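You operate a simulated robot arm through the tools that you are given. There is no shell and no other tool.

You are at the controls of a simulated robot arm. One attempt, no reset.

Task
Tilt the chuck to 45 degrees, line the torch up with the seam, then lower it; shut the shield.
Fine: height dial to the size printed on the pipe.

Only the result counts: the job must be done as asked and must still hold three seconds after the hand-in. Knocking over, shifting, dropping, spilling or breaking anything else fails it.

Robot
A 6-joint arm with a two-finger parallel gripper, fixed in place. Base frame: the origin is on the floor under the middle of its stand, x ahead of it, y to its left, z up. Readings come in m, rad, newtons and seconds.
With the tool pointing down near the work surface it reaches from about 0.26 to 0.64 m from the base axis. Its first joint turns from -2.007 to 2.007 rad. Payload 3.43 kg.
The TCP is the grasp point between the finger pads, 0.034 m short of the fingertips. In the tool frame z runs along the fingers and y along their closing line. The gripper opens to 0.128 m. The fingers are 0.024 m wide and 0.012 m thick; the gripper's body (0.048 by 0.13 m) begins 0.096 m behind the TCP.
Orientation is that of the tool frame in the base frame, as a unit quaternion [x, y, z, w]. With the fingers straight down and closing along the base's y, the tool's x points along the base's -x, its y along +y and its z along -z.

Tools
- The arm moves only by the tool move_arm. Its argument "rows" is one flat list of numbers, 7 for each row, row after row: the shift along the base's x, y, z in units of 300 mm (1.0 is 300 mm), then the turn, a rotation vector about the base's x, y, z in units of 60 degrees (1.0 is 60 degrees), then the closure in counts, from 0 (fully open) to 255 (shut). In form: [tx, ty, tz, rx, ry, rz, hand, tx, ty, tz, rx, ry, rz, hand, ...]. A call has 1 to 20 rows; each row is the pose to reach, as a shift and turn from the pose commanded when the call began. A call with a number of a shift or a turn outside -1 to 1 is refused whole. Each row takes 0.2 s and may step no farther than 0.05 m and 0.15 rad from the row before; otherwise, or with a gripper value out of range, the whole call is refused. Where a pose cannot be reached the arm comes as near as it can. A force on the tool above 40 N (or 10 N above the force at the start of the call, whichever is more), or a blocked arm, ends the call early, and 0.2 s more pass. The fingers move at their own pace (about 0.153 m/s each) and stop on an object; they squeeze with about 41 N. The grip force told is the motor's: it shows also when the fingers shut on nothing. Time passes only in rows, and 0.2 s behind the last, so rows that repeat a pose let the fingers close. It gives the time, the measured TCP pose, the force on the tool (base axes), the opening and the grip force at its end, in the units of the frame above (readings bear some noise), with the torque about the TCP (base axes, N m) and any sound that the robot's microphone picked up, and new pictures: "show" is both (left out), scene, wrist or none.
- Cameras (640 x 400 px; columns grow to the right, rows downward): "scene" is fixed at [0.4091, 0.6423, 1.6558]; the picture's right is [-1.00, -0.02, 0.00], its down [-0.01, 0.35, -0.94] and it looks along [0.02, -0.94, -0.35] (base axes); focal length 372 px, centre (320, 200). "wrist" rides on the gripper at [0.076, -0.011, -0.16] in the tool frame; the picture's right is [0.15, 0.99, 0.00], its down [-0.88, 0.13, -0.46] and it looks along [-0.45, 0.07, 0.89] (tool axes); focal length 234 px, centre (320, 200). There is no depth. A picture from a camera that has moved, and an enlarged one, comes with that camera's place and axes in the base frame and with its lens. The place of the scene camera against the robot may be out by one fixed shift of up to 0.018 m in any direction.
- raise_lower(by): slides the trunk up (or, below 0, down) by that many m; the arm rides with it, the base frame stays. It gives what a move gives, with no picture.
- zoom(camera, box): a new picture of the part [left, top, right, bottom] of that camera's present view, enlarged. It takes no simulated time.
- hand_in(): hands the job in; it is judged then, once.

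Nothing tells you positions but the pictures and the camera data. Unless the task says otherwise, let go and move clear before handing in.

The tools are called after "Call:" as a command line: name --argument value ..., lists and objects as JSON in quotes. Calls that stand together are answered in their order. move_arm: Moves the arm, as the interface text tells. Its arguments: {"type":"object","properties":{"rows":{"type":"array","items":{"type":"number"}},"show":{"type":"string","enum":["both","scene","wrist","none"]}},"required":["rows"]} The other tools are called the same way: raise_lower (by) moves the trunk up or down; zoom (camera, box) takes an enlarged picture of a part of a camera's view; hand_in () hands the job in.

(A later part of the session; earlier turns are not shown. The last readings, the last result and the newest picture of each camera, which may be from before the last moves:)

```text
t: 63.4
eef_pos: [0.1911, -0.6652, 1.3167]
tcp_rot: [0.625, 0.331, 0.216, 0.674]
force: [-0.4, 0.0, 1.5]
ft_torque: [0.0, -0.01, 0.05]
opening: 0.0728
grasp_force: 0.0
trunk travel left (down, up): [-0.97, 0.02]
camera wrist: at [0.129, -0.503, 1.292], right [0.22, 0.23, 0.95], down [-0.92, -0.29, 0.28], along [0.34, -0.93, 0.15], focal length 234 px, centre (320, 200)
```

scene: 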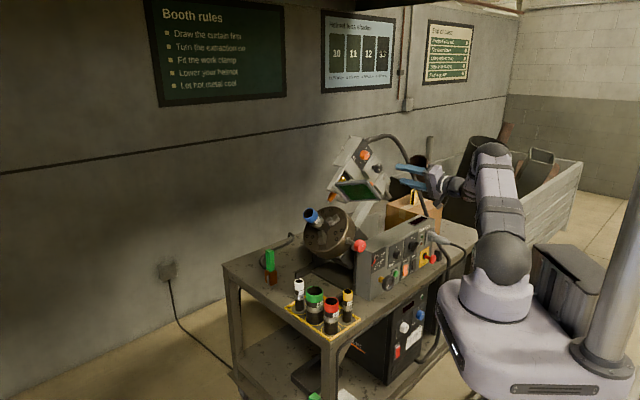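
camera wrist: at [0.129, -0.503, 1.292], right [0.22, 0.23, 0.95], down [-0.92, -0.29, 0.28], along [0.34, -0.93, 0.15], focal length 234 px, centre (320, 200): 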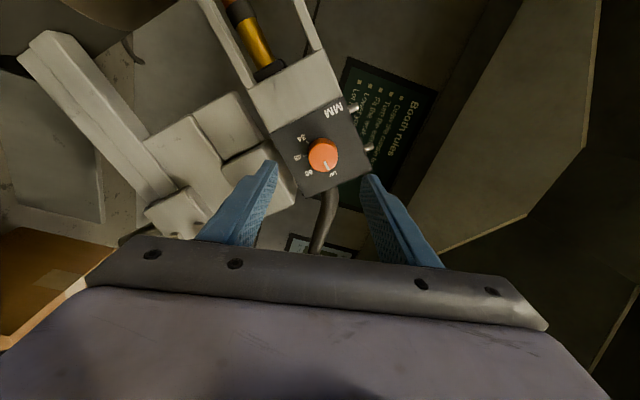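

Call:
move_arm --rows '[0, 0, 0, 0.0959, -0.0927, 0, 110, 0, 0, 0, 0.1917, -0.1853, 0, 110, 0, 0, 0, 0.2876, -0.278, 0, 110, 0, 0, 0, 0.3834, -0.3706, 0, 110, 0, 0, 0, 0.3834, -0.3706, 0, 110]' --show "none"

```text
t: 64.6
eef_pos: [0.1927, -0.6663, 1.3162]
tcp_rot: [0.692, 0.146, 0.393, 0.588]
force: [0.0, 0.2, -0.4]
ft_torque: [-0.04, 0.01, -0.01]
opening: 0.073
grasp_force: 0.1
trunk travel left (down, up): [-0.97, 0.02]
```

Clockwise roll to 112° works fine. I'll roll back to about +5° for the grip, leaving room for the 105° turn.

Call:
move_arm --rows '[0, 0, 0, -0.0959, 0.0927, 0, 110, 0, 0, 0, -0.1917, 0.1853, 0, 110, 0, 0, 0, -0.2876, 0.278, 0, 110, 0, 0, 0, -0.3834, 0.3706, 0, 110, 0, 0, 0, -0.4793, 0.4633, 0, 110, 0, 0, 0, -0.5752, 0.556, 0, 110, 0, 0, 0, -0.671, 0.6486, 0, 110, 0, 0, 0, -0.7669, 0.7413, 0, 110, 0, 0, 0, -0.8627, 0.8339, 0, 110, 0, 0, 0, -0.9586, 0.9266, 0, 110, 0, 0, 0, -0.9586, 0.9266, 0, 110]' --show "none"

Call:
move_arm --rows '[0, 0, 0, -0.0959, 0.0927, 0, 110, 0, 0, 0, -0.1917, 0.1853, 0, 110, 0, 0, 0, -0.2876, 0.278, 0, 110, 0, 0, 0, -0.3235, 0.3127, 0, 110, 0, 0, 0, -0.3235, 0.3127, 0, 110]' --show "wrist"

Call:
zoom --camera "wrist" --box '[260, 130, 380, 220]'

```text
t: 67.0
eef_pos: [0.1927, -0.6654, 1.3155]
tcp_rot: [0.433, 0.557, -0.077, 0.705]
force: [-0.6, 0.0, 0.5]
ft_torque: [0.0, 0.02, 0.01]
opening: 0.0729
grasp_force: 0.0
trunk travel left (down, up): [-0.97, 0.02]
```

```text
t: 68.2
eef_pos: [0.1919, -0.6655, 1.3156]
tcp_rot: [0.291, 0.642, -0.239, 0.667]
force: [-0.4, 0.2, -0.4]
ft_torque: [0.01, -0.04, 0.01]
opening: 0.0728
grasp_force: 0.1
trunk travel left (down, up): [-0.97, 0.02]
camera wrist: at [0.0746, -0.5596, 1.2393], right [0.69, 0.72, -0.06], down [-0.29, 0.36, 0.89], along [0.66, -0.6, 0.46], focal length 234 px, centre (320, 200)
```

wrist: 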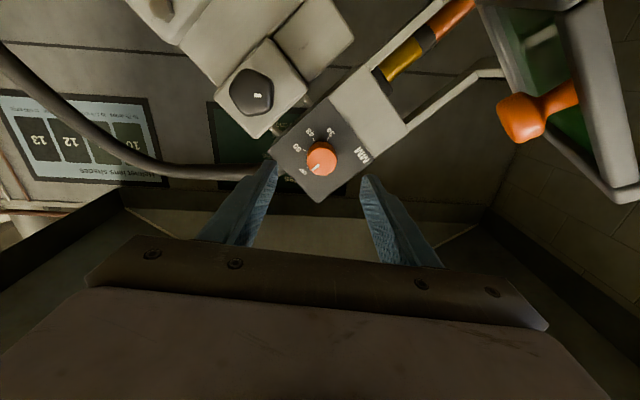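

```text
4.44 times, centred on (320, 175) of wrist
camera zoom: at [0.0746, -0.5596, 1.2393], right [0.69, 0.72, -0.06], down [-0.29, 0.36, 0.89], along [0.66, -0.6, 0.46], focal length 1041 px, centre (320, 311)
```

zoom: 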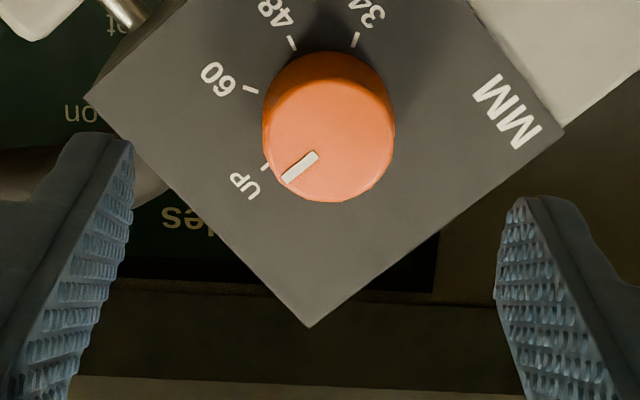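

The dial is centred between the fingers. I'll advance about 6 cm and close on it.

Call:
move_arm --rows '[0.0775, -0.071, 0.001, 0, 0, 0, 110, 0.155, -0.142, 0.001, 0, 0, 0, 110, 0.155, -0.142, 0.001, 0, 0, 0, 110]' --show "wrist"

Call:
zoom --camera "wrist" --box '[260, 130, 380, 220]'

Call:
zoom --camera "scene" --box '[340, 135, 420, 195]'

```text
t: 69.0
eef_pos: [0.2391, -0.7082, 1.3161]
tcp_rot: [0.291, 0.642, -0.238, 0.668]
force: [-0.7, -0.3, 0.9]
ft_torque: [-0.02, 0.0, -0.05]
opening: 0.0727
grasp_force: 0.1
trunk travel left (down, up): [-0.97, 0.02]
camera wrist: at [0.1212, -0.6017, 1.24], right [0.69, 0.72, -0.06], down [-0.29, 0.36, 0.89], along [0.66, -0.6, 0.46], focal length 234 px, centre (320, 200)
```

wrist: 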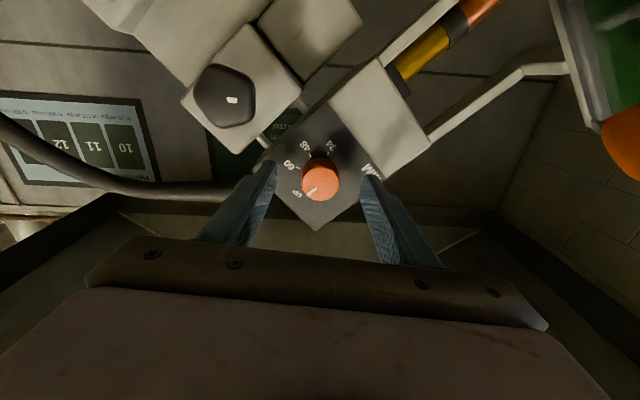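

```text
4.44 times, centred on (320, 175) of wrist
camera zoom: at [0.1212, -0.6017, 1.24], right [0.69, 0.72, -0.06], down [-0.29, 0.36, 0.89], along [0.66, -0.6, 0.46], focal length 1041 px, centre (320, 311)
```

zoom: 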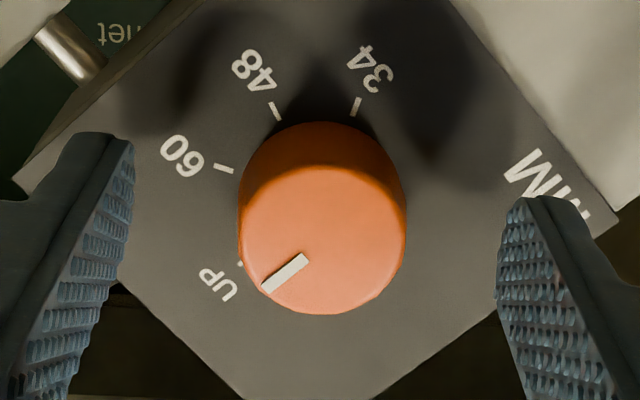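

```text
6.67 times, centred on (380, 165) of scene
camera zoom: at [0.4091, 0.6423, 1.6558], right [-1.0, -0.02, 0.0], down [-0.01, 0.35, -0.94], along [0.02, -0.94, -0.35], focal length 2477 px, centre (-80, 433)
```

zoom: 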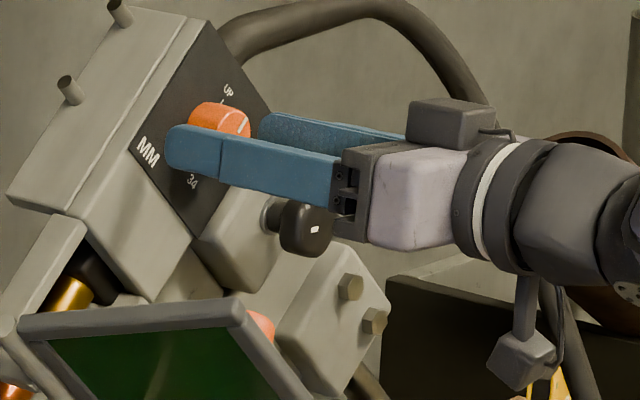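

Call:
move_arm --rows '[0.0096, -0.0093, 0, 0, 0, 0, 110, 0.0096, -0.0093, 0, 0, 0, 0, 255, 0.0096, -0.0093, 0, 0, 0, 0, 255, 0.0096, -0.0093, 0, 0, 0, 0, 255]' --show "wrist"

Call:
zoom --camera "wrist" --box '[260, 130, 380, 220]'

```text
t: 70.0
eef_pos: [0.2421, -0.7103, 1.3161]
tcp_rot: [0.29, 0.643, -0.238, 0.668]
force: [1.5, -0.3, 0.4]
ft_torque: [-0.05, 0.05, 0.04]
opening: 0.0327
grasp_force: 45.1
trunk travel left (down, up): [-0.97, 0.02]
camera wrist: at [0.1245, -0.6046, 1.2395], right [0.69, 0.72, -0.06], down [-0.29, 0.36, 0.89], along [0.66, -0.6, 0.46], focal length 234 px, centre (320, 200)
```

wrist: 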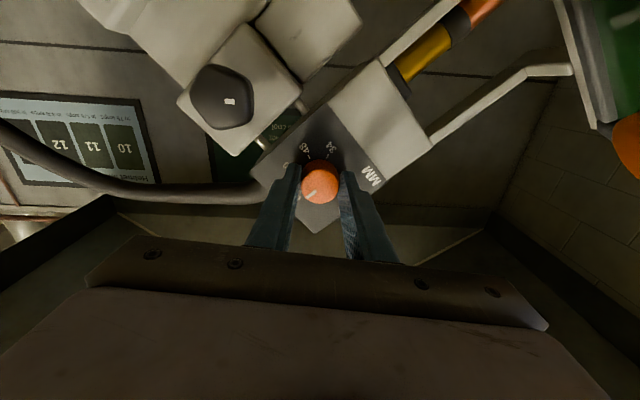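

```text
4.44 times, centred on (320, 175) of wrist
camera zoom: at [0.1245, -0.6046, 1.2395], right [0.69, 0.72, -0.06], down [-0.29, 0.36, 0.89], along [0.66, -0.6, 0.46], focal length 1041 px, centre (320, 311)
```

zoom: 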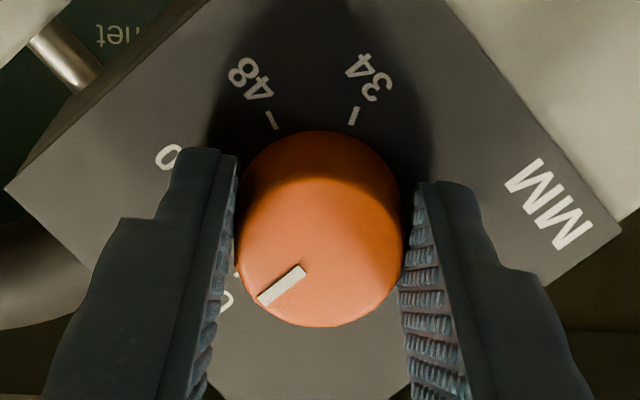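

The dial is gripped cleanly. I'll turn it clockwise 80° first, then look.

Call:
move_arm --rows '[0, 0, 0, 0.0959, -0.0927, 0, 255, 0, 0, 0, 0.1917, -0.1853, 0, 255, 0, 0, 0, 0.2876, -0.278, 0, 255, 0, 0, 0, 0.3834, -0.3706, 0, 255, 0, 0, 0, 0.4793, -0.4633, 0, 255, 0, 0, 0, 0.5752, -0.556, 0, 255, 0, 0, 0, 0.671, -0.6486, 0, 255, 0, 0, 0, 0.7669, -0.7413, 0, 255, 0, 0, 0, 0.8627, -0.8339, 0, 255, 0, 0, 0, 0.9586, -0.9266, 0, 255, 0, 0, 0, 0.9586, -0.9266, 0, 255]' --show "wrist"

Call:
zoom --camera "wrist" --box '[260, 130, 380, 220]'

Call:
zoom --camera "scene" --box '[300, 130, 400, 230]'

```text
t: 72.4
eef_pos: [0.2427, -0.71, 1.3156]
tcp_rot: [0.638, 0.303, 0.245, 0.664]
force: [5.9, 1.4, 4.9]
ft_torque: [-0.1, -0.06, 0.35]
opening: 0.0331
grasp_force: 45.4
trunk travel left (down, up): [-0.97, 0.02]
camera wrist: at [0.1809, -0.5459, 1.2997], right [0.16, 0.17, 0.97], down [-0.93, -0.3, 0.21], along [0.33, -0.94, 0.11], focal length 234 px, centre (320, 200)
```

wrist: 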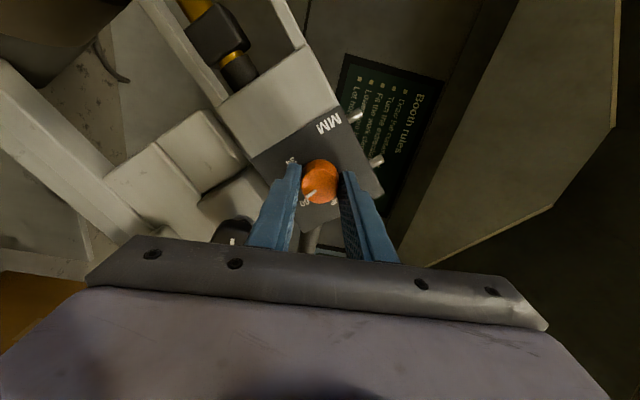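

```text
4.44 times, centred on (320, 175) of wrist
camera zoom: at [0.1809, -0.5459, 1.2997], right [0.16, 0.17, 0.97], down [-0.93, -0.3, 0.21], along [0.33, -0.94, 0.11], focal length 1041 px, centre (320, 311)
```

zoom: 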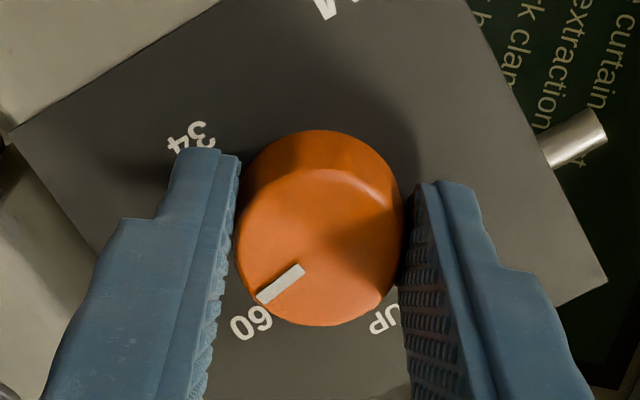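

```text
4.00 times, centred on (350, 180) of scene
camera zoom: at [0.4091, 0.6423, 1.6558], right [-1.0, -0.02, 0.0], down [-0.01, 0.35, -0.94], along [0.02, -0.94, -0.35], focal length 1486 px, centre (200, 280)
```

zoom: 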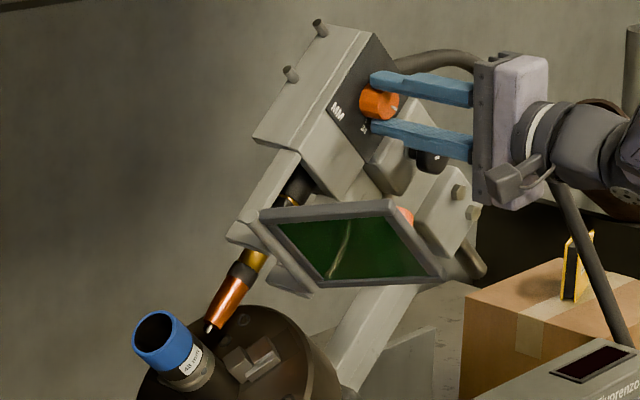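

No slip; the torch is coming down and the pointer is between 60 and 48. I'll turn the remaining ~25°.

Call:
move_arm --rows '[0, 0, 0, 0.0998, -0.0965, 0, 255, 0, 0, 0, 0.1997, -0.193, 0, 255, 0, 0, 0, 0.2995, -0.2896, 0, 255, 0, 0, 0, 0.2995, -0.2896, 0, 255]' --show "wrist"

Call:
zoom --camera "wrist" --box '[260, 130, 380, 220]'

Call:
zoom --camera "scene" --box '[300, 130, 400, 230]'

Call:
zoom --camera "scene" --box '[300, 190, 340, 230]'

```text
t: 73.4
eef_pos: [0.2423, -0.7104, 1.3185]
tcp_rot: [0.688, 0.159, 0.384, 0.595]
force: [6.3, -0.3, 9.0]
ft_torque: [-0.29, -0.27, 0.41]
opening: 0.0329
grasp_force: 44.7
trunk travel left (down, up): [-0.97, 0.02]
camera wrist: at [0.1811, -0.5455, 1.3338], right [-0.14, -0.14, 0.98], down [-0.94, -0.31, -0.18], along [0.33, -0.94, -0.09], focal length 234 px, centre (320, 200)
```

wrist: 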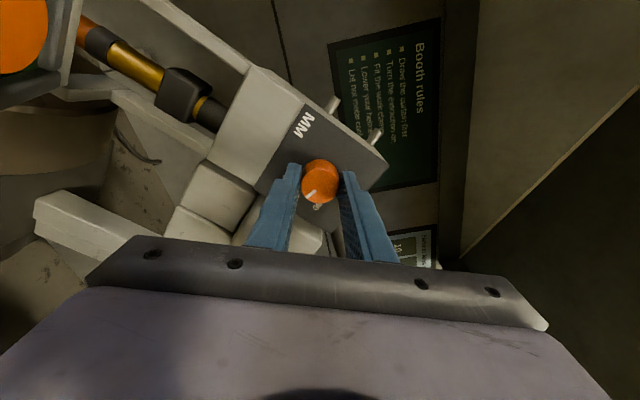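

```text
4.44 times, centred on (320, 175) of wrist
camera zoom: at [0.1811, -0.5455, 1.3338], right [-0.14, -0.14, 0.98], down [-0.94, -0.31, -0.18], along [0.33, -0.94, -0.09], focal length 1041 px, centre (320, 311)
```

zoom: 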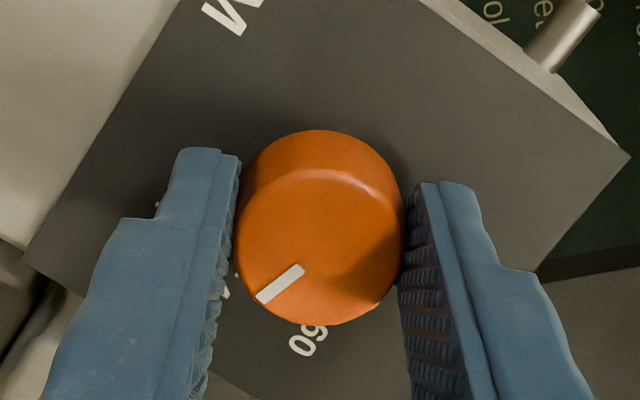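

```text
4.00 times, centred on (350, 180) of scene
camera zoom: at [0.4091, 0.6423, 1.6558], right [-1.0, -0.02, 0.0], down [-0.01, 0.35, -0.94], along [0.02, -0.94, -0.35], focal length 1486 px, centre (200, 280)
```

zoom: 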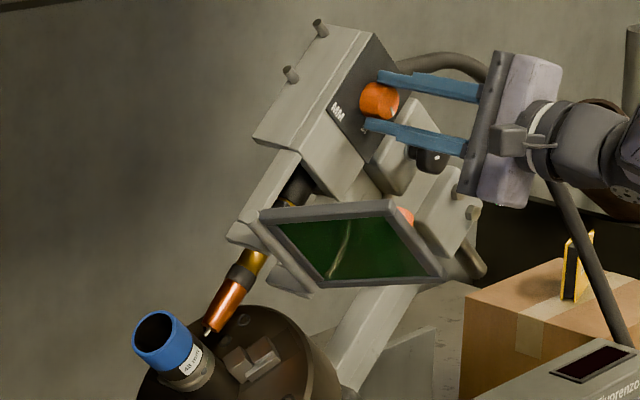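

```text
10.00 times, centred on (320, 210) of scene
camera zoom: at [0.4091, 0.6423, 1.6558], right [-1.0, -0.02, 0.0], down [-0.01, 0.35, -0.94], along [0.02, -0.94, -0.35], focal length 3716 px, centre (320, 100)
```

zoom: 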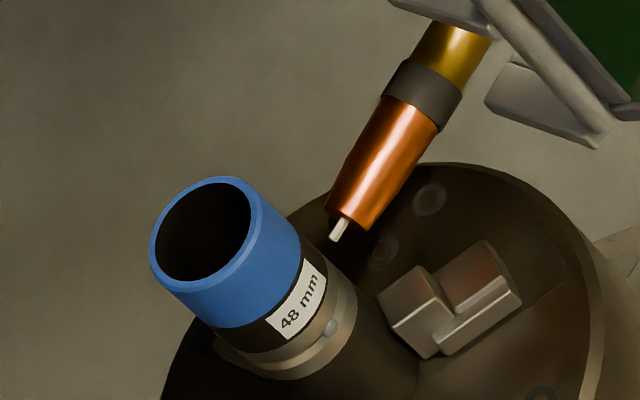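

The turn totals about 106° and the torch tip is now just above the seam. I'll release and back off slightly to check the pointer against the 48 tick.

Call:
move_arm --rows '[0, 0, 0, 0, 0, 0, 130, 0, 0, 0, 0, 0, 0, 130, -0.084, 0.081, 0, 0, 0, 0, 130, -0.168, 0.162, 0, 0, 0, 0, 110, -0.168, 0.162, 0, 0, 0, 0, 110]' --show "wrist"

Call:
zoom --camera "wrist" --box '[280, 120, 370, 190]'

```text
t: 74.6
eef_pos: [0.1898, -0.6626, 1.3148]
tcp_rot: [0.689, 0.158, 0.382, 0.595]
force: [-0.8, -0.7, 0.4]
ft_torque: [-0.02, 0.02, 0.0]
opening: 0.0726
grasp_force: 0.0
trunk travel left (down, up): [-0.97, 0.02]
camera wrist: at [0.1288, -0.4981, 1.3315], right [-0.14, -0.14, 0.98], down [-0.94, -0.31, -0.18], along [0.32, -0.94, -0.09], focal length 234 px, centre (320, 200)
```

wrist: 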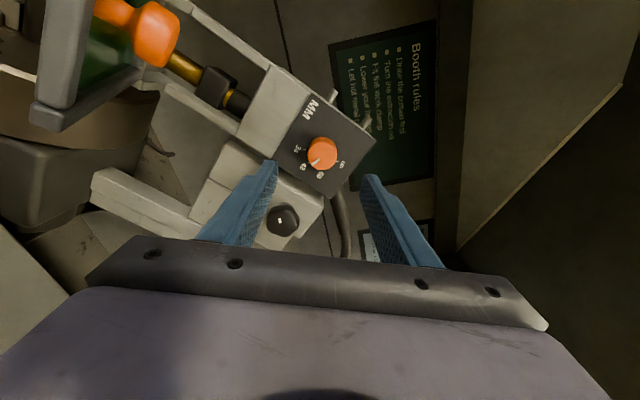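

```text
5.71 times, centred on (325, 155) of wrist
camera zoom: at [0.1288, -0.4981, 1.3315], right [-0.14, -0.14, 0.98], down [-0.94, -0.31, -0.18], along [0.32, -0.94, -0.09], focal length 1338 px, centre (291, 457)
```

zoom: 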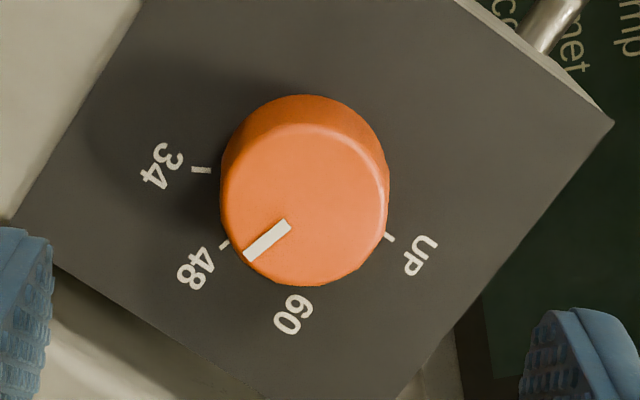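

The pointer sits on the 48 tick within a degree or two. Now for the shield: its orange knob is at about (-0.23, 0.59, 1.25) in cart coordinates. I'll back off, roll level and get a good look at its hinge.

Call:
move_arm --rows '[-0.0959, 0.0927, 0, -0.0959, 0.0927, 0, 110, -0.1917, 0.1853, 0, -0.1917, 0.1853, 0, 110, -0.2876, 0.278, 0, -0.2876, 0.278, 0, 110, -0.2876, 0.278, 0, -0.3834, 0.3706, 0, 110, -0.2876, 0.278, -0.05, -0.4793, 0.4633, 0, 110, -0.2657, 0.3397, -0.1, -0.5752, 0.556, 0, 110, -0.2438, 0.4013, -0.15, -0.671, 0.6486, 0, 110, -0.2219, 0.463, -0.2, -0.7669, 0.7413, 0, 110, -0.2, 0.5247, -0.24, -0.8627, 0.8339, 0, 110, -0.1813, 0.613, -0.2833, -0.9586, 0.9266, 0, 110, -0.1813, 0.613, -0.2833, -0.9586, 0.9266, 0, 110]' --show "none"

Call:
move_arm --rows '[0, 0, 0, -0.0959, 0.0927, 0, 110, 0, 0, 0, -0.1917, 0.1853, 0, 110, 0, 0, 0, -0.2876, 0.278, 0, 110, 0, 0, 0, -0.3595, 0.3475, 0, 110, 0, 0, 0, -0.3595, 0.3475, 0, 110]' --show "wrist"

Call:
zoom --camera "wrist" --box '[240, 60, 440, 220]'

Call:
zoom --camera "scene" --box '[310, 140, 400, 230]'

```text
t: 77.0
eef_pos: [0.1366, -0.4789, 1.231]
tcp_rot: [0.423, 0.564, -0.088, 0.704]
force: [-0.1, -0.6, 0.2]
ft_torque: [0.0, 0.0, 0.04]
opening: 0.0728
grasp_force: 0.1
trunk travel left (down, up): [-0.97, 0.02]
```

```text
t: 78.2
eef_pos: [0.1352, -0.479, 1.231]
tcp_rot: [0.262, 0.655, -0.266, 0.657]
force: [0.1, 0.0, -0.3]
ft_torque: [-0.03, -0.01, 0.0]
opening: 0.0726
grasp_force: 0.0
trunk travel left (down, up): [-0.97, 0.02]
camera wrist: at [0.0141, -0.3773, 1.1554], right [0.69, 0.71, -0.15], down [-0.24, 0.42, 0.88], along [0.69, -0.57, 0.45], focal length 234 px, centre (320, 200)
```

wrist: 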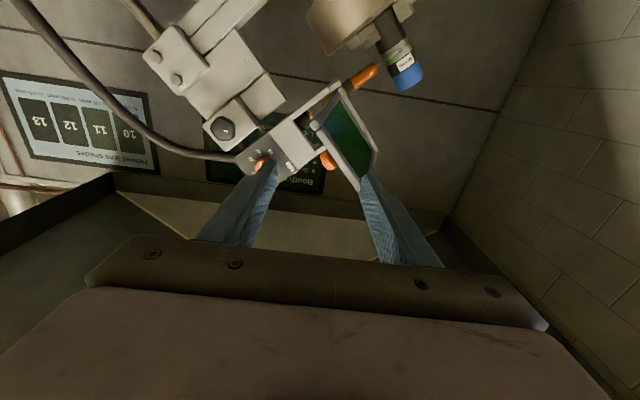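

```text
2.50 times, centred on (340, 140) of wrist
camera zoom: at [0.0141, -0.3773, 1.1554], right [0.69, 0.71, -0.15], down [-0.24, 0.42, 0.88], along [0.69, -0.57, 0.45], focal length 585 px, centre (270, 350)
```

zoom: 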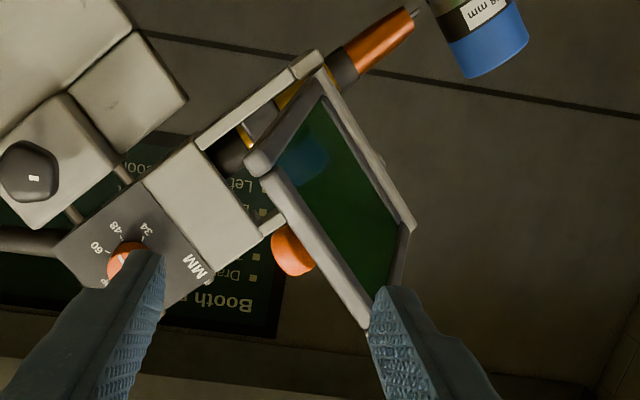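

```text
4.44 times, centred on (355, 185) of scene
camera zoom: at [0.4091, 0.6423, 1.6558], right [-1.0, -0.02, 0.0], down [-0.01, 0.35, -0.94], along [0.02, -0.94, -0.35], focal length 1651 px, centre (164, 267)
```

zoom: 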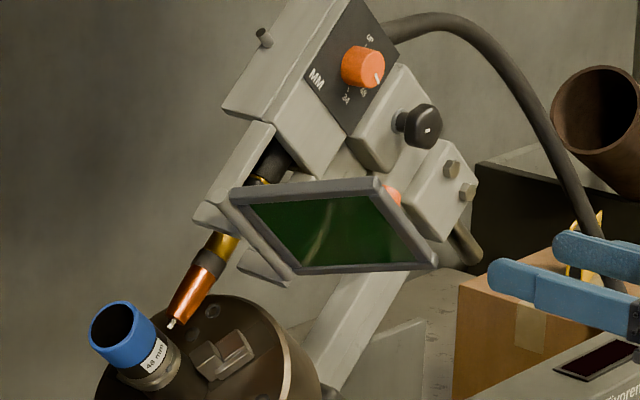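

I can now place the shield: hinge at (n≈0.122, e2'≈0.66), free edge at (n≈0.172, e2'≈0.55), so it stands about 24° open with the knob on its outer face. It should swing down over the weld zone. I'll close the fingers, roll 45° to line up with the gantry and position just above the shield's outer face, inboard of the knob.

Call:
move_arm --rows '[0.0069, -0.0487, 0.0227, 0.0899, -0.0869, 0, 255, 0.0138, -0.0974, 0.0454, 0.1798, -0.1738, 0, 255, 0.0207, -0.1462, 0.0682, 0.2697, -0.2607, 0, 255, 0.0275, -0.1949, 0.0909, 0.3595, -0.3475, 0, 255, 0.0344, -0.2436, 0.1136, 0.4494, -0.4344, 0, 255, 0.0413, -0.2923, 0.1363, 0.5393, -0.5213, 0, 255, 0.0413, -0.2923, 0.1363, 0.5393, -0.5213, 0, 255]' --show "wrist"

Call:
zoom --camera "scene" --box '[310, 130, 420, 230]'

```text
t: 79.8
eef_pos: [0.1494, -0.5659, 1.2731]
tcp_rot: [0.494, 0.503, 0.005, 0.709]
force: [-0.5, 0.2, 0.7]
ft_torque: [-0.01, 0.03, -0.01]
opening: 0.0001
grasp_force: 32.8
trunk travel left (down, up): [-0.97, 0.02]
camera wrist: at [0.0667, -0.4235, 1.2104], right [0.56, 0.58, 0.59], down [-0.7, -0.06, 0.71], along [0.45, -0.81, 0.37], focal length 234 px, centre (320, 200)
```

wrist: 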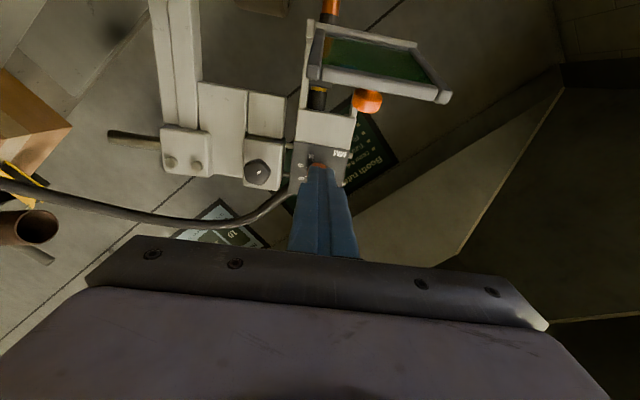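

```text
4.00 times, centred on (365, 180) of scene
camera zoom: at [0.4091, 0.6423, 1.6558], right [-1.0, -0.02, 0.0], down [-0.01, 0.35, -0.94], along [0.02, -0.94, -0.35], focal length 1486 px, centre (140, 280)
```

zoom: 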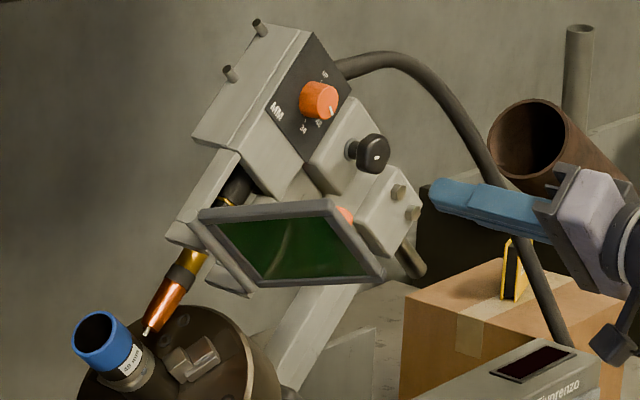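

Call:
move_arm --rows '[0.0779, -0.0753, 0, 0, 0, 0, 255, 0.1558, -0.1506, 0, 0, 0, 0, 255, 0.1967, -0.1082, -0.0589, 0, 0, 0, 255, 0.2377, -0.0659, -0.1179, 0, 0, 0, 255, 0.2377, -0.0659, -0.1179, 0, 0, 0, 255]' --show "wrist"

Call:
zoom --camera "scene" --box '[310, 130, 420, 230]'

```text
t: 81.0
eef_pos: [0.2208, -0.586, 1.2368]
tcp_rot: [0.495, 0.503, 0.003, 0.709]
force: [-0.4, -0.5, 0.0]
ft_torque: [0.0, 0.0, -0.02]
opening: 0.0001
grasp_force: 32.6
trunk travel left (down, up): [-0.97, 0.02]
camera wrist: at [0.138, -0.4429, 1.1751], right [0.56, 0.58, 0.59], down [-0.7, -0.06, 0.71], along [0.45, -0.81, 0.37], focal length 234 px, centre (320, 200)
```

wrist: 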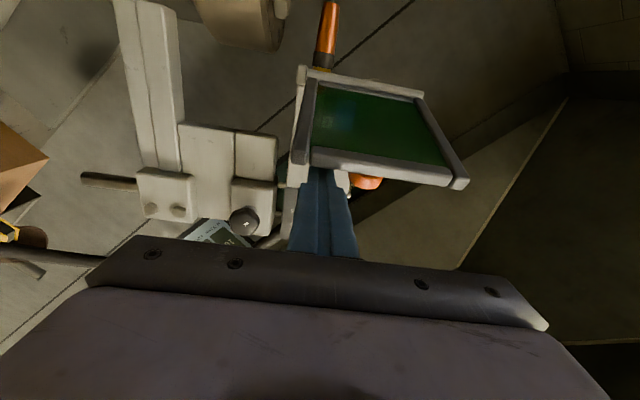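

```text
4.00 times, centred on (365, 180) of scene
camera zoom: at [0.4091, 0.6423, 1.6558], right [-1.0, -0.02, 0.0], down [-0.01, 0.35, -0.94], along [0.02, -0.94, -0.35], focal length 1486 px, centre (140, 280)
```

zoom: 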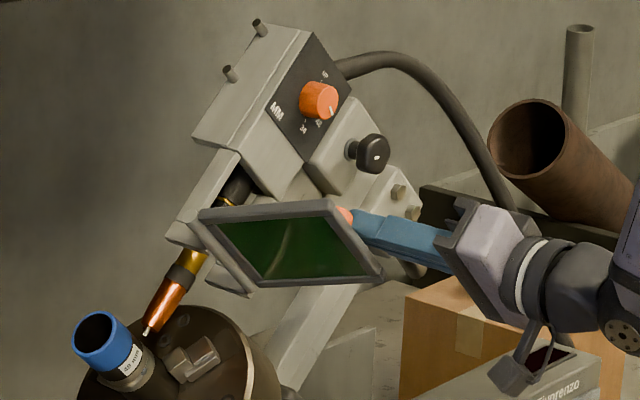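

The fingers are tucked on the outer side of the shield, next to the knob. I'll start pushing it down along the closing arc.

Call:
move_arm --rows '[0.0328, 0.0339, -0.0471, 0, 0, 0, 255, 0.0655, 0.0678, -0.0943, 0, 0, 0, 255, 0.0983, 0.1017, -0.1414, 0, 0, 0, 255, 0.0983, 0.1017, -0.1414, 0, 0, 0, 255]' --show "wrist"

Call:
zoom --camera "scene" --box '[310, 130, 420, 230]'

```text
t: 82.0
eef_pos: [0.2486, -0.5561, 1.1946]
tcp_rot: [0.494, 0.503, 0.004, 0.709]
force: [-1.1, -0.4, 0.3]
ft_torque: [0.04, 0.04, 0.01]
opening: 0.0002
grasp_force: 32.5
trunk travel left (down, up): [-0.97, 0.02]
camera wrist: at [0.1673, -0.4128, 1.1327], right [0.56, 0.58, 0.59], down [-0.7, -0.06, 0.71], along [0.45, -0.81, 0.37], focal length 234 px, centre (320, 200)
```

wrist: 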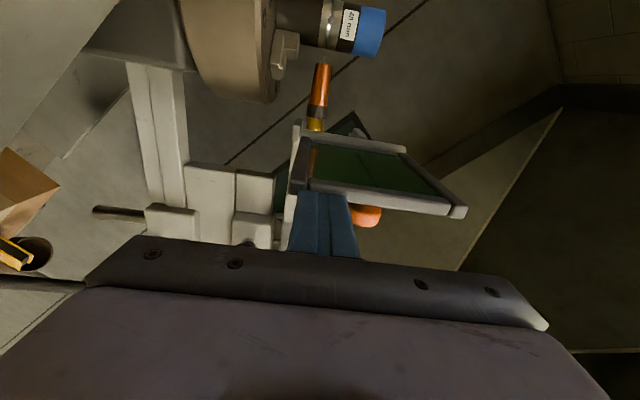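

```text
4.00 times, centred on (365, 180) of scene
camera zoom: at [0.4091, 0.6423, 1.6558], right [-1.0, -0.02, 0.0], down [-0.01, 0.35, -0.94], along [0.02, -0.94, -0.35], focal length 1486 px, centre (140, 280)
```

zoom: 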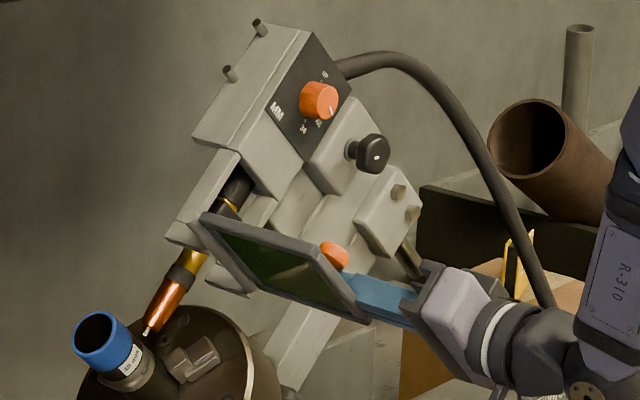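

The shield follows with almost no force. I'll continue pushing it down.

Call:
move_arm --rows '[0.0369, 0.0381, -0.053, 0, 0, 0, 255, 0.0737, 0.0763, -0.1061, 0, 0, 0, 255, 0.1106, 0.1144, -0.1591, 0, 0, 0, 255, 0.1474, 0.1525, -0.2121, 0, 0, 0, 255, 0.1474, 0.1525, -0.2121, 0, 0, 0, 255]' --show "wrist"

Call:
zoom --camera "scene" --box '[310, 130, 420, 230]'

```text
t: 83.2
eef_pos: [0.293, -0.5094, 1.1285]
tcp_rot: [0.494, 0.503, 0.005, 0.709]
force: [0.4, -0.1, 0.2]
ft_torque: [0.01, 0.01, -0.01]
opening: 0.0
grasp_force: 32.8
trunk travel left (down, up): [-0.97, 0.02]
camera wrist: at [0.2111, -0.3669, 1.0688], right [0.56, 0.58, 0.59], down [-0.7, -0.06, 0.71], along [0.45, -0.81, 0.37], focal length 234 px, centre (320, 200)
```

wrist: 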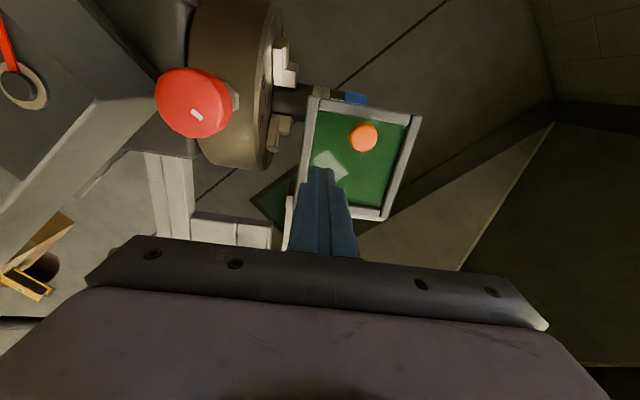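

```text
4.00 times, centred on (365, 180) of scene
camera zoom: at [0.4091, 0.6423, 1.6558], right [-1.0, -0.02, 0.0], down [-0.01, 0.35, -0.94], along [0.02, -0.94, -0.35], focal length 1486 px, centre (140, 280)
```

zoom: 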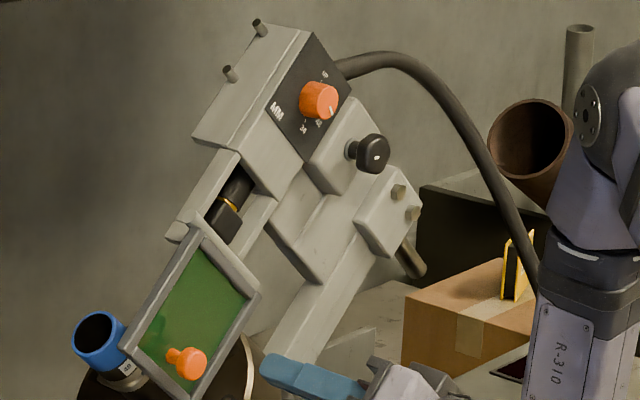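

The shield has swung down and now hangs with its knob facing me. I'll inspect whether it's fully shut.

Call:
zoom --camera "wrist" --box '[270, 80, 440, 230]'

Call:
zoom --camera "scene" --box '[310, 170, 380, 240]'

```text
2.67 times, centred on (355, 155) of wrist
camera zoom: at [0.2111, -0.3669, 1.0688], right [0.56, 0.58, 0.59], down [-0.7, -0.06, 0.71], along [0.45, -0.81, 0.37], focal length 624 px, centre (227, 320)
```

zoom: 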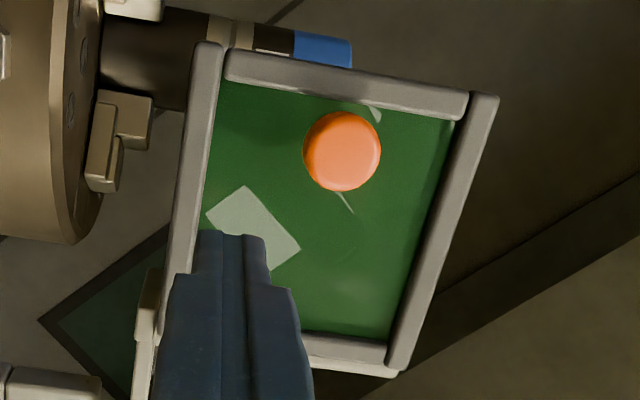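

```text
5.71 times, centred on (345, 205) of scene
camera zoom: at [0.4091, 0.6423, 1.6558], right [-1.0, -0.02, 0.0], down [-0.01, 0.35, -0.94], along [0.02, -0.94, -0.35], focal length 2123 px, centre (177, 171)
```

zoom: 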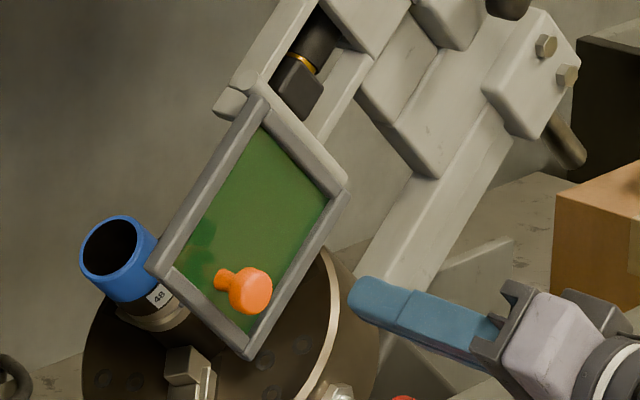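

It looks closed, with its sides parallel to the torch legs. To be sure, I'll press gently on the lower inner frame with the fingertips and feel for the stop.

Call:
move_arm --rows '[0.0377, 0.039, -0.0542, 0, 0, 0, 255, 0.0917, -0.0131, -0.0542, 0, 0, 0, 255, 0.1456, -0.0653, -0.0542, 0, 0, 0, 255, 0.1456, -0.0653, -0.0542, 0, 0, 0, 255]' --show "wrist"

Call:
zoom --camera "scene" --box '[310, 170, 380, 240]'

```text
t: 84.2
eef_pos: [0.338, -0.5294, 1.1141]
tcp_rot: [0.494, 0.503, 0.004, 0.709]
force: [0.9, 0.3, -0.4]
ft_torque: [-0.01, 0.0, -0.01]
opening: 0.0
grasp_force: 32.6
trunk travel left (down, up): [-0.97, 0.02]
camera wrist: at [0.2552, -0.3863, 1.053], right [0.56, 0.58, 0.59], down [-0.7, -0.06, 0.71], along [0.45, -0.81, 0.37], focal length 234 px, centre (320, 200)
```

wrist: 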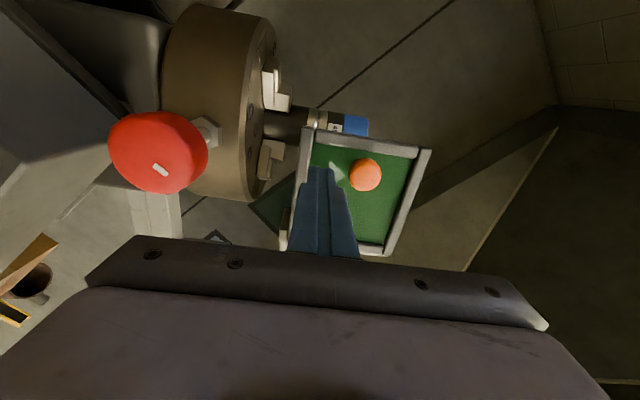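

```text
5.71 times, centred on (345, 205) of scene
camera zoom: at [0.4091, 0.6423, 1.6558], right [-1.0, -0.02, 0.0], down [-0.01, 0.35, -0.94], along [0.02, -0.94, -0.35], focal length 2123 px, centre (177, 171)
```

zoom: 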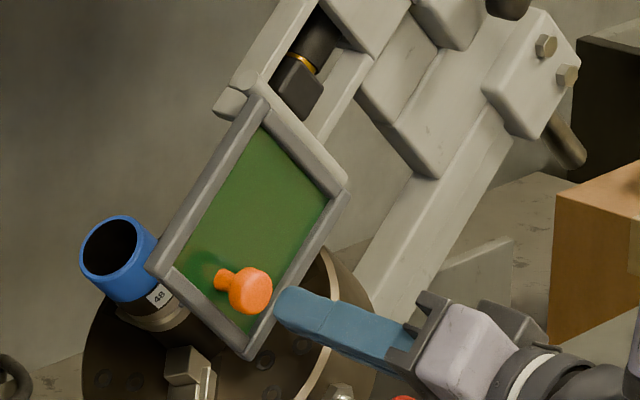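

Call:
move_arm --rows '[0.0096, -0.0093, 0, 0, 0, 0, 255, 0.0192, -0.0185, 0, 0, 0, 0, 255, 0.0288, -0.0278, 0, 0, 0, 0, 255, 0.0288, -0.0278, 0, 0, 0, 0, 255]' --show "none"

```text
t: 85.2
eef_pos: [0.3449, -0.5376, 1.1142]
tcp_rot: [0.494, 0.504, 0.004, 0.709]
force: [0.1, -0.1, 0.5]
ft_torque: [0.02, 0.01, -0.02]
opening: 0.0
grasp_force: 33.6
trunk travel left (down, up): [-0.97, 0.02]
```

Call:
move_arm --rows '[0.0072, -0.0069, 0, 0, 0, 0, 255, 0.0144, -0.0139, 0, 0, 0, 0, 255, 0.0216, -0.0208, 0, 0, 0, 0, 255, 0.0216, -0.0208, 0, 0, 0, 0, 255]' --show "wrist"

Call:
zoom --camera "scene" --box '[310, 170, 380, 240]'

```text
t: 86.2
eef_pos: [0.3517, -0.5448, 1.115]
tcp_rot: [0.494, 0.504, 0.004, 0.709]
force: [-0.1, -0.7, 0.7]
ft_torque: [0.03, 0.0, -0.01]
opening: 0.0001
grasp_force: 32.8
trunk travel left (down, up): [-0.97, 0.02]
camera wrist: at [0.2703, -0.4011, 1.0527], right [0.56, 0.58, 0.59], down [-0.7, -0.06, 0.71], along [0.45, -0.81, 0.37], focal length 234 px, centre (320, 200)
```

wrist: 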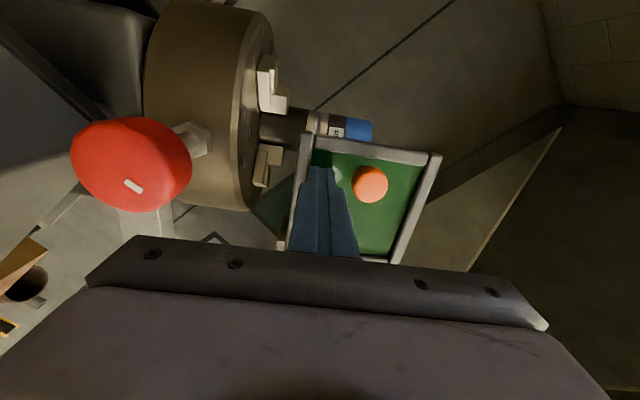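

```text
5.71 times, centred on (345, 205) of scene
camera zoom: at [0.4091, 0.6423, 1.6558], right [-1.0, -0.02, 0.0], down [-0.01, 0.35, -0.94], along [0.02, -0.94, -0.35], focal length 2123 px, centre (177, 171)
```

zoom: 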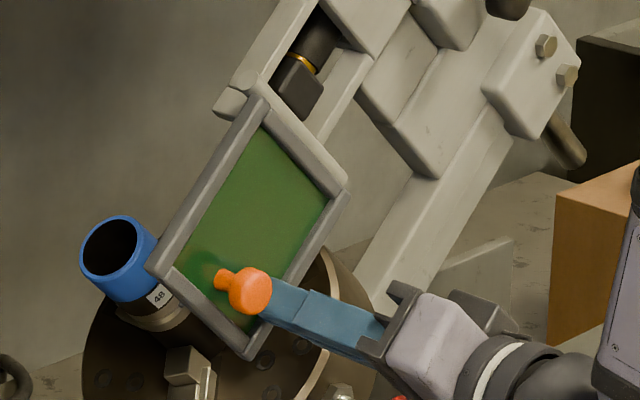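

Call:
move_arm --rows '[0.0096, -0.0093, 0, 0, 0, 0, 255, 0.0192, -0.0185, 0, 0, 0, 0, 255, 0.0288, -0.0278, 0, 0, 0, 0, 255, 0.0288, -0.0278, 0, 0, 0, 0, 255]' --show "none"

```text
t: 87.0
eef_pos: [0.3528, -0.5449, 1.114]
tcp_rot: [0.498, 0.501, 0.004, 0.708]
force: [-19.1, 20.9, 7.5]
ft_torque: [-0.37, -0.23, -0.19]
opening: 0.0
grasp_force: 32.9
trunk travel left (down, up): [-0.97, 0.02]
stopped in row 3: the force on the tool passed its limit at 44 N (the readings are from after the stop); the commanded pose is now the measured one
```

I felt a hard stop, so the shield is firmly shut. I'll back away now and check everything.

Call:
move_arm --rows '[-0.048, 0.0463, 0, 0, 0, 0, 255, -0.144, 0.139, 0, 0, 0, 0, 255, -0.24, 0.2317, 0, 0, 0, 0, 255, -0.336, 0.3243, 0, 0, 0, 0, 255, -0.432, 0.417, 0, 0, 0, 0, 255, -0.432, 0.417, 0, 0, 0, 0, 255]' --show "both"

Call:
zoom --camera "scene" --box '[310, 130, 420, 230]'

Call:
zoom --camera "scene" --box '[310, 180, 360, 230]'

Call:
zoom --camera "scene" --box '[368, 252, 384, 270]'

```text
t: 88.3
eef_pos: [0.2267, -0.4237, 1.1111]
tcp_rot: [0.498, 0.504, 0.005, 0.706]
force: [0.4, 0.0, -0.8]
ft_torque: [-0.01, 0.0, -0.01]
opening: 0.0
grasp_force: 33.2
trunk travel left (down, up): [-0.97, 0.02]
camera wrist: at [0.1457, -0.2806, 1.0501], right [0.56, 0.57, 0.6], down [-0.69, -0.06, 0.72], along [0.45, -0.82, 0.36], focal length 234 px, centre (320, 200)
```

scene: 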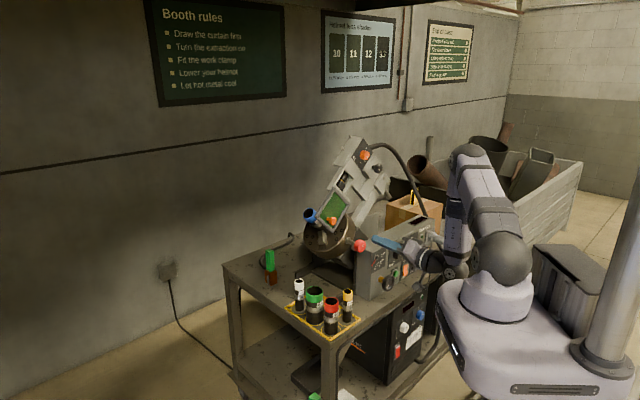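
wrist: 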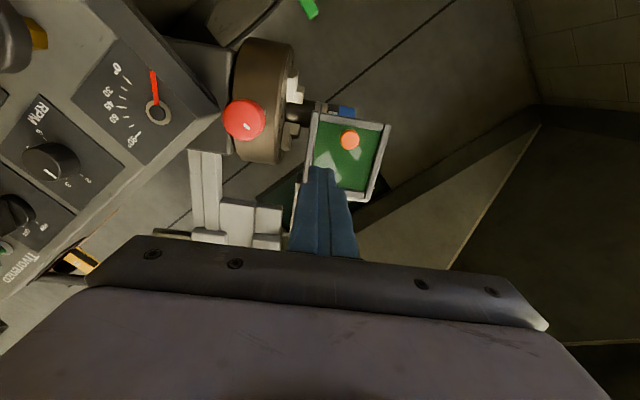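

```text
4.00 times, centred on (365, 180) of scene
camera zoom: at [0.4091, 0.6423, 1.6558], right [-1.0, -0.02, 0.0], down [-0.01, 0.35, -0.94], along [0.02, -0.94, -0.35], focal length 1486 px, centre (140, 280)
```

zoom: 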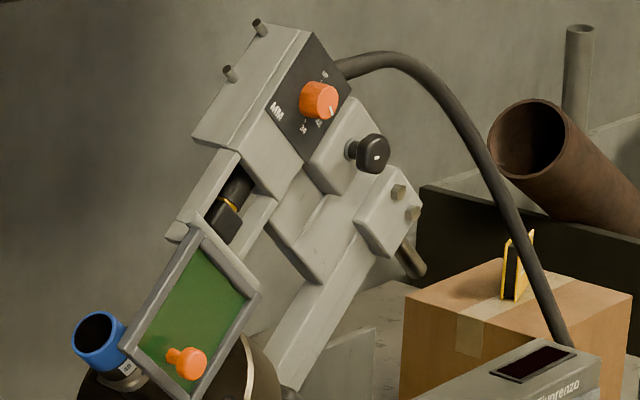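

```text
8.00 times, centred on (335, 205) of scene
camera zoom: at [0.4091, 0.6423, 1.6558], right [-1.0, -0.02, 0.0], down [-0.01, 0.35, -0.94], along [0.02, -0.94, -0.35], focal length 2972 px, centre (200, 160)
```

zoom: 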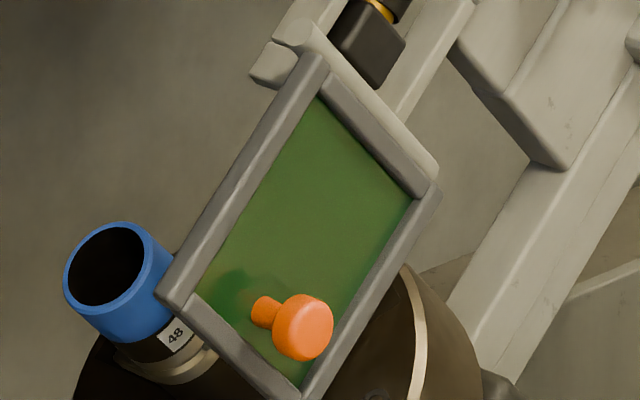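

```text
16.00 times, centred on (376, 261) of scene
camera zoom: at [0.4091, 0.6423, 1.6558], right [-1.0, -0.02, 0.0], down [-0.01, 0.35, -0.94], along [0.02, -0.94, -0.35], focal length 5945 px, centre (-576, -776)
```

zoom: 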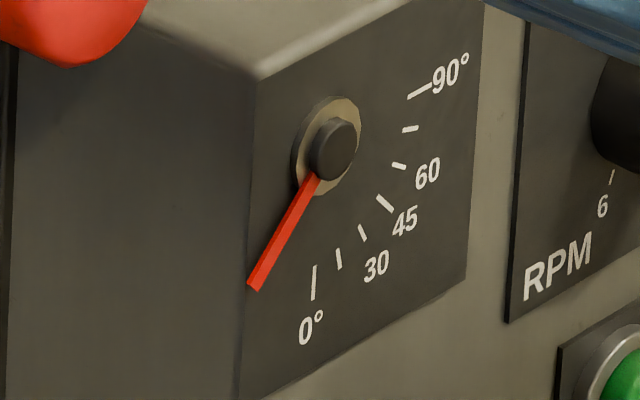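

The shield is shut and the tilt is unchanged. I'll take one closer look at the weld zone and the dial, then retreat clear.

Call:
zoom --camera "wrist" --box '[270, 80, 410, 200]'

Call:
zoom --camera "scene" --box '[345, 145, 375, 170]'

Call:
zoom --camera "scene" --box '[220, 180, 480, 350]'

```text
3.33 times, centred on (340, 140) of wrist
camera zoom: at [0.1457, -0.2806, 1.0501], right [0.56, 0.57, 0.6], down [-0.69, -0.06, 0.72], along [0.45, -0.82, 0.36], focal length 781 px, centre (253, 400)
```

zoom: 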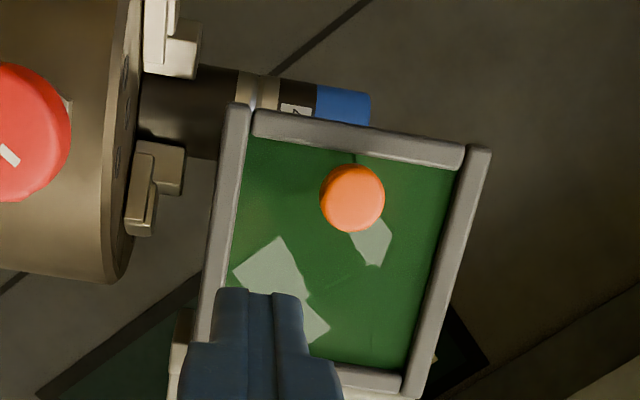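

```text
16.00 times, centred on (360, 158) of scene
camera zoom: at [0.4091, 0.6423, 1.6558], right [-1.0, -0.02, 0.0], down [-0.01, 0.35, -0.94], along [0.02, -0.94, -0.35], focal length 5945 px, centre (-320, 880)
```

zoom: 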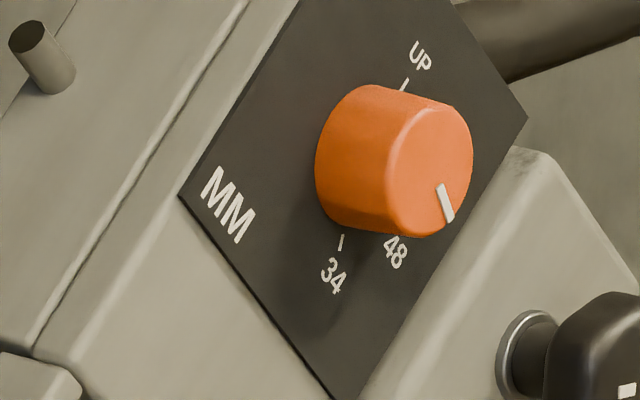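

```text
2.35 times, centred on (350, 265) of scene
camera zoom: at [0.4091, 0.6423, 1.6558], right [-1.0, -0.02, 0.0], down [-0.01, 0.35, -0.94], along [0.02, -0.94, -0.35], focal length 874 px, centre (249, 47)
```

zoom: 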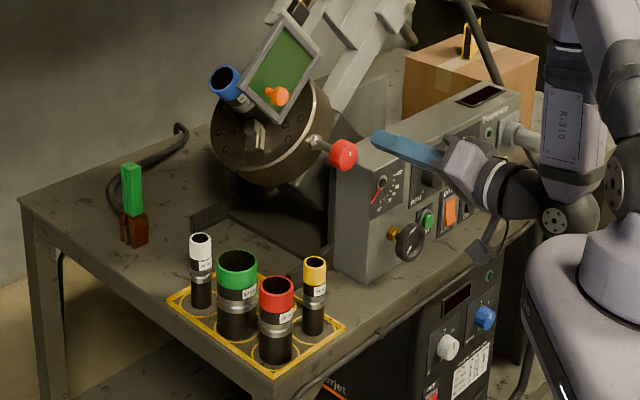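

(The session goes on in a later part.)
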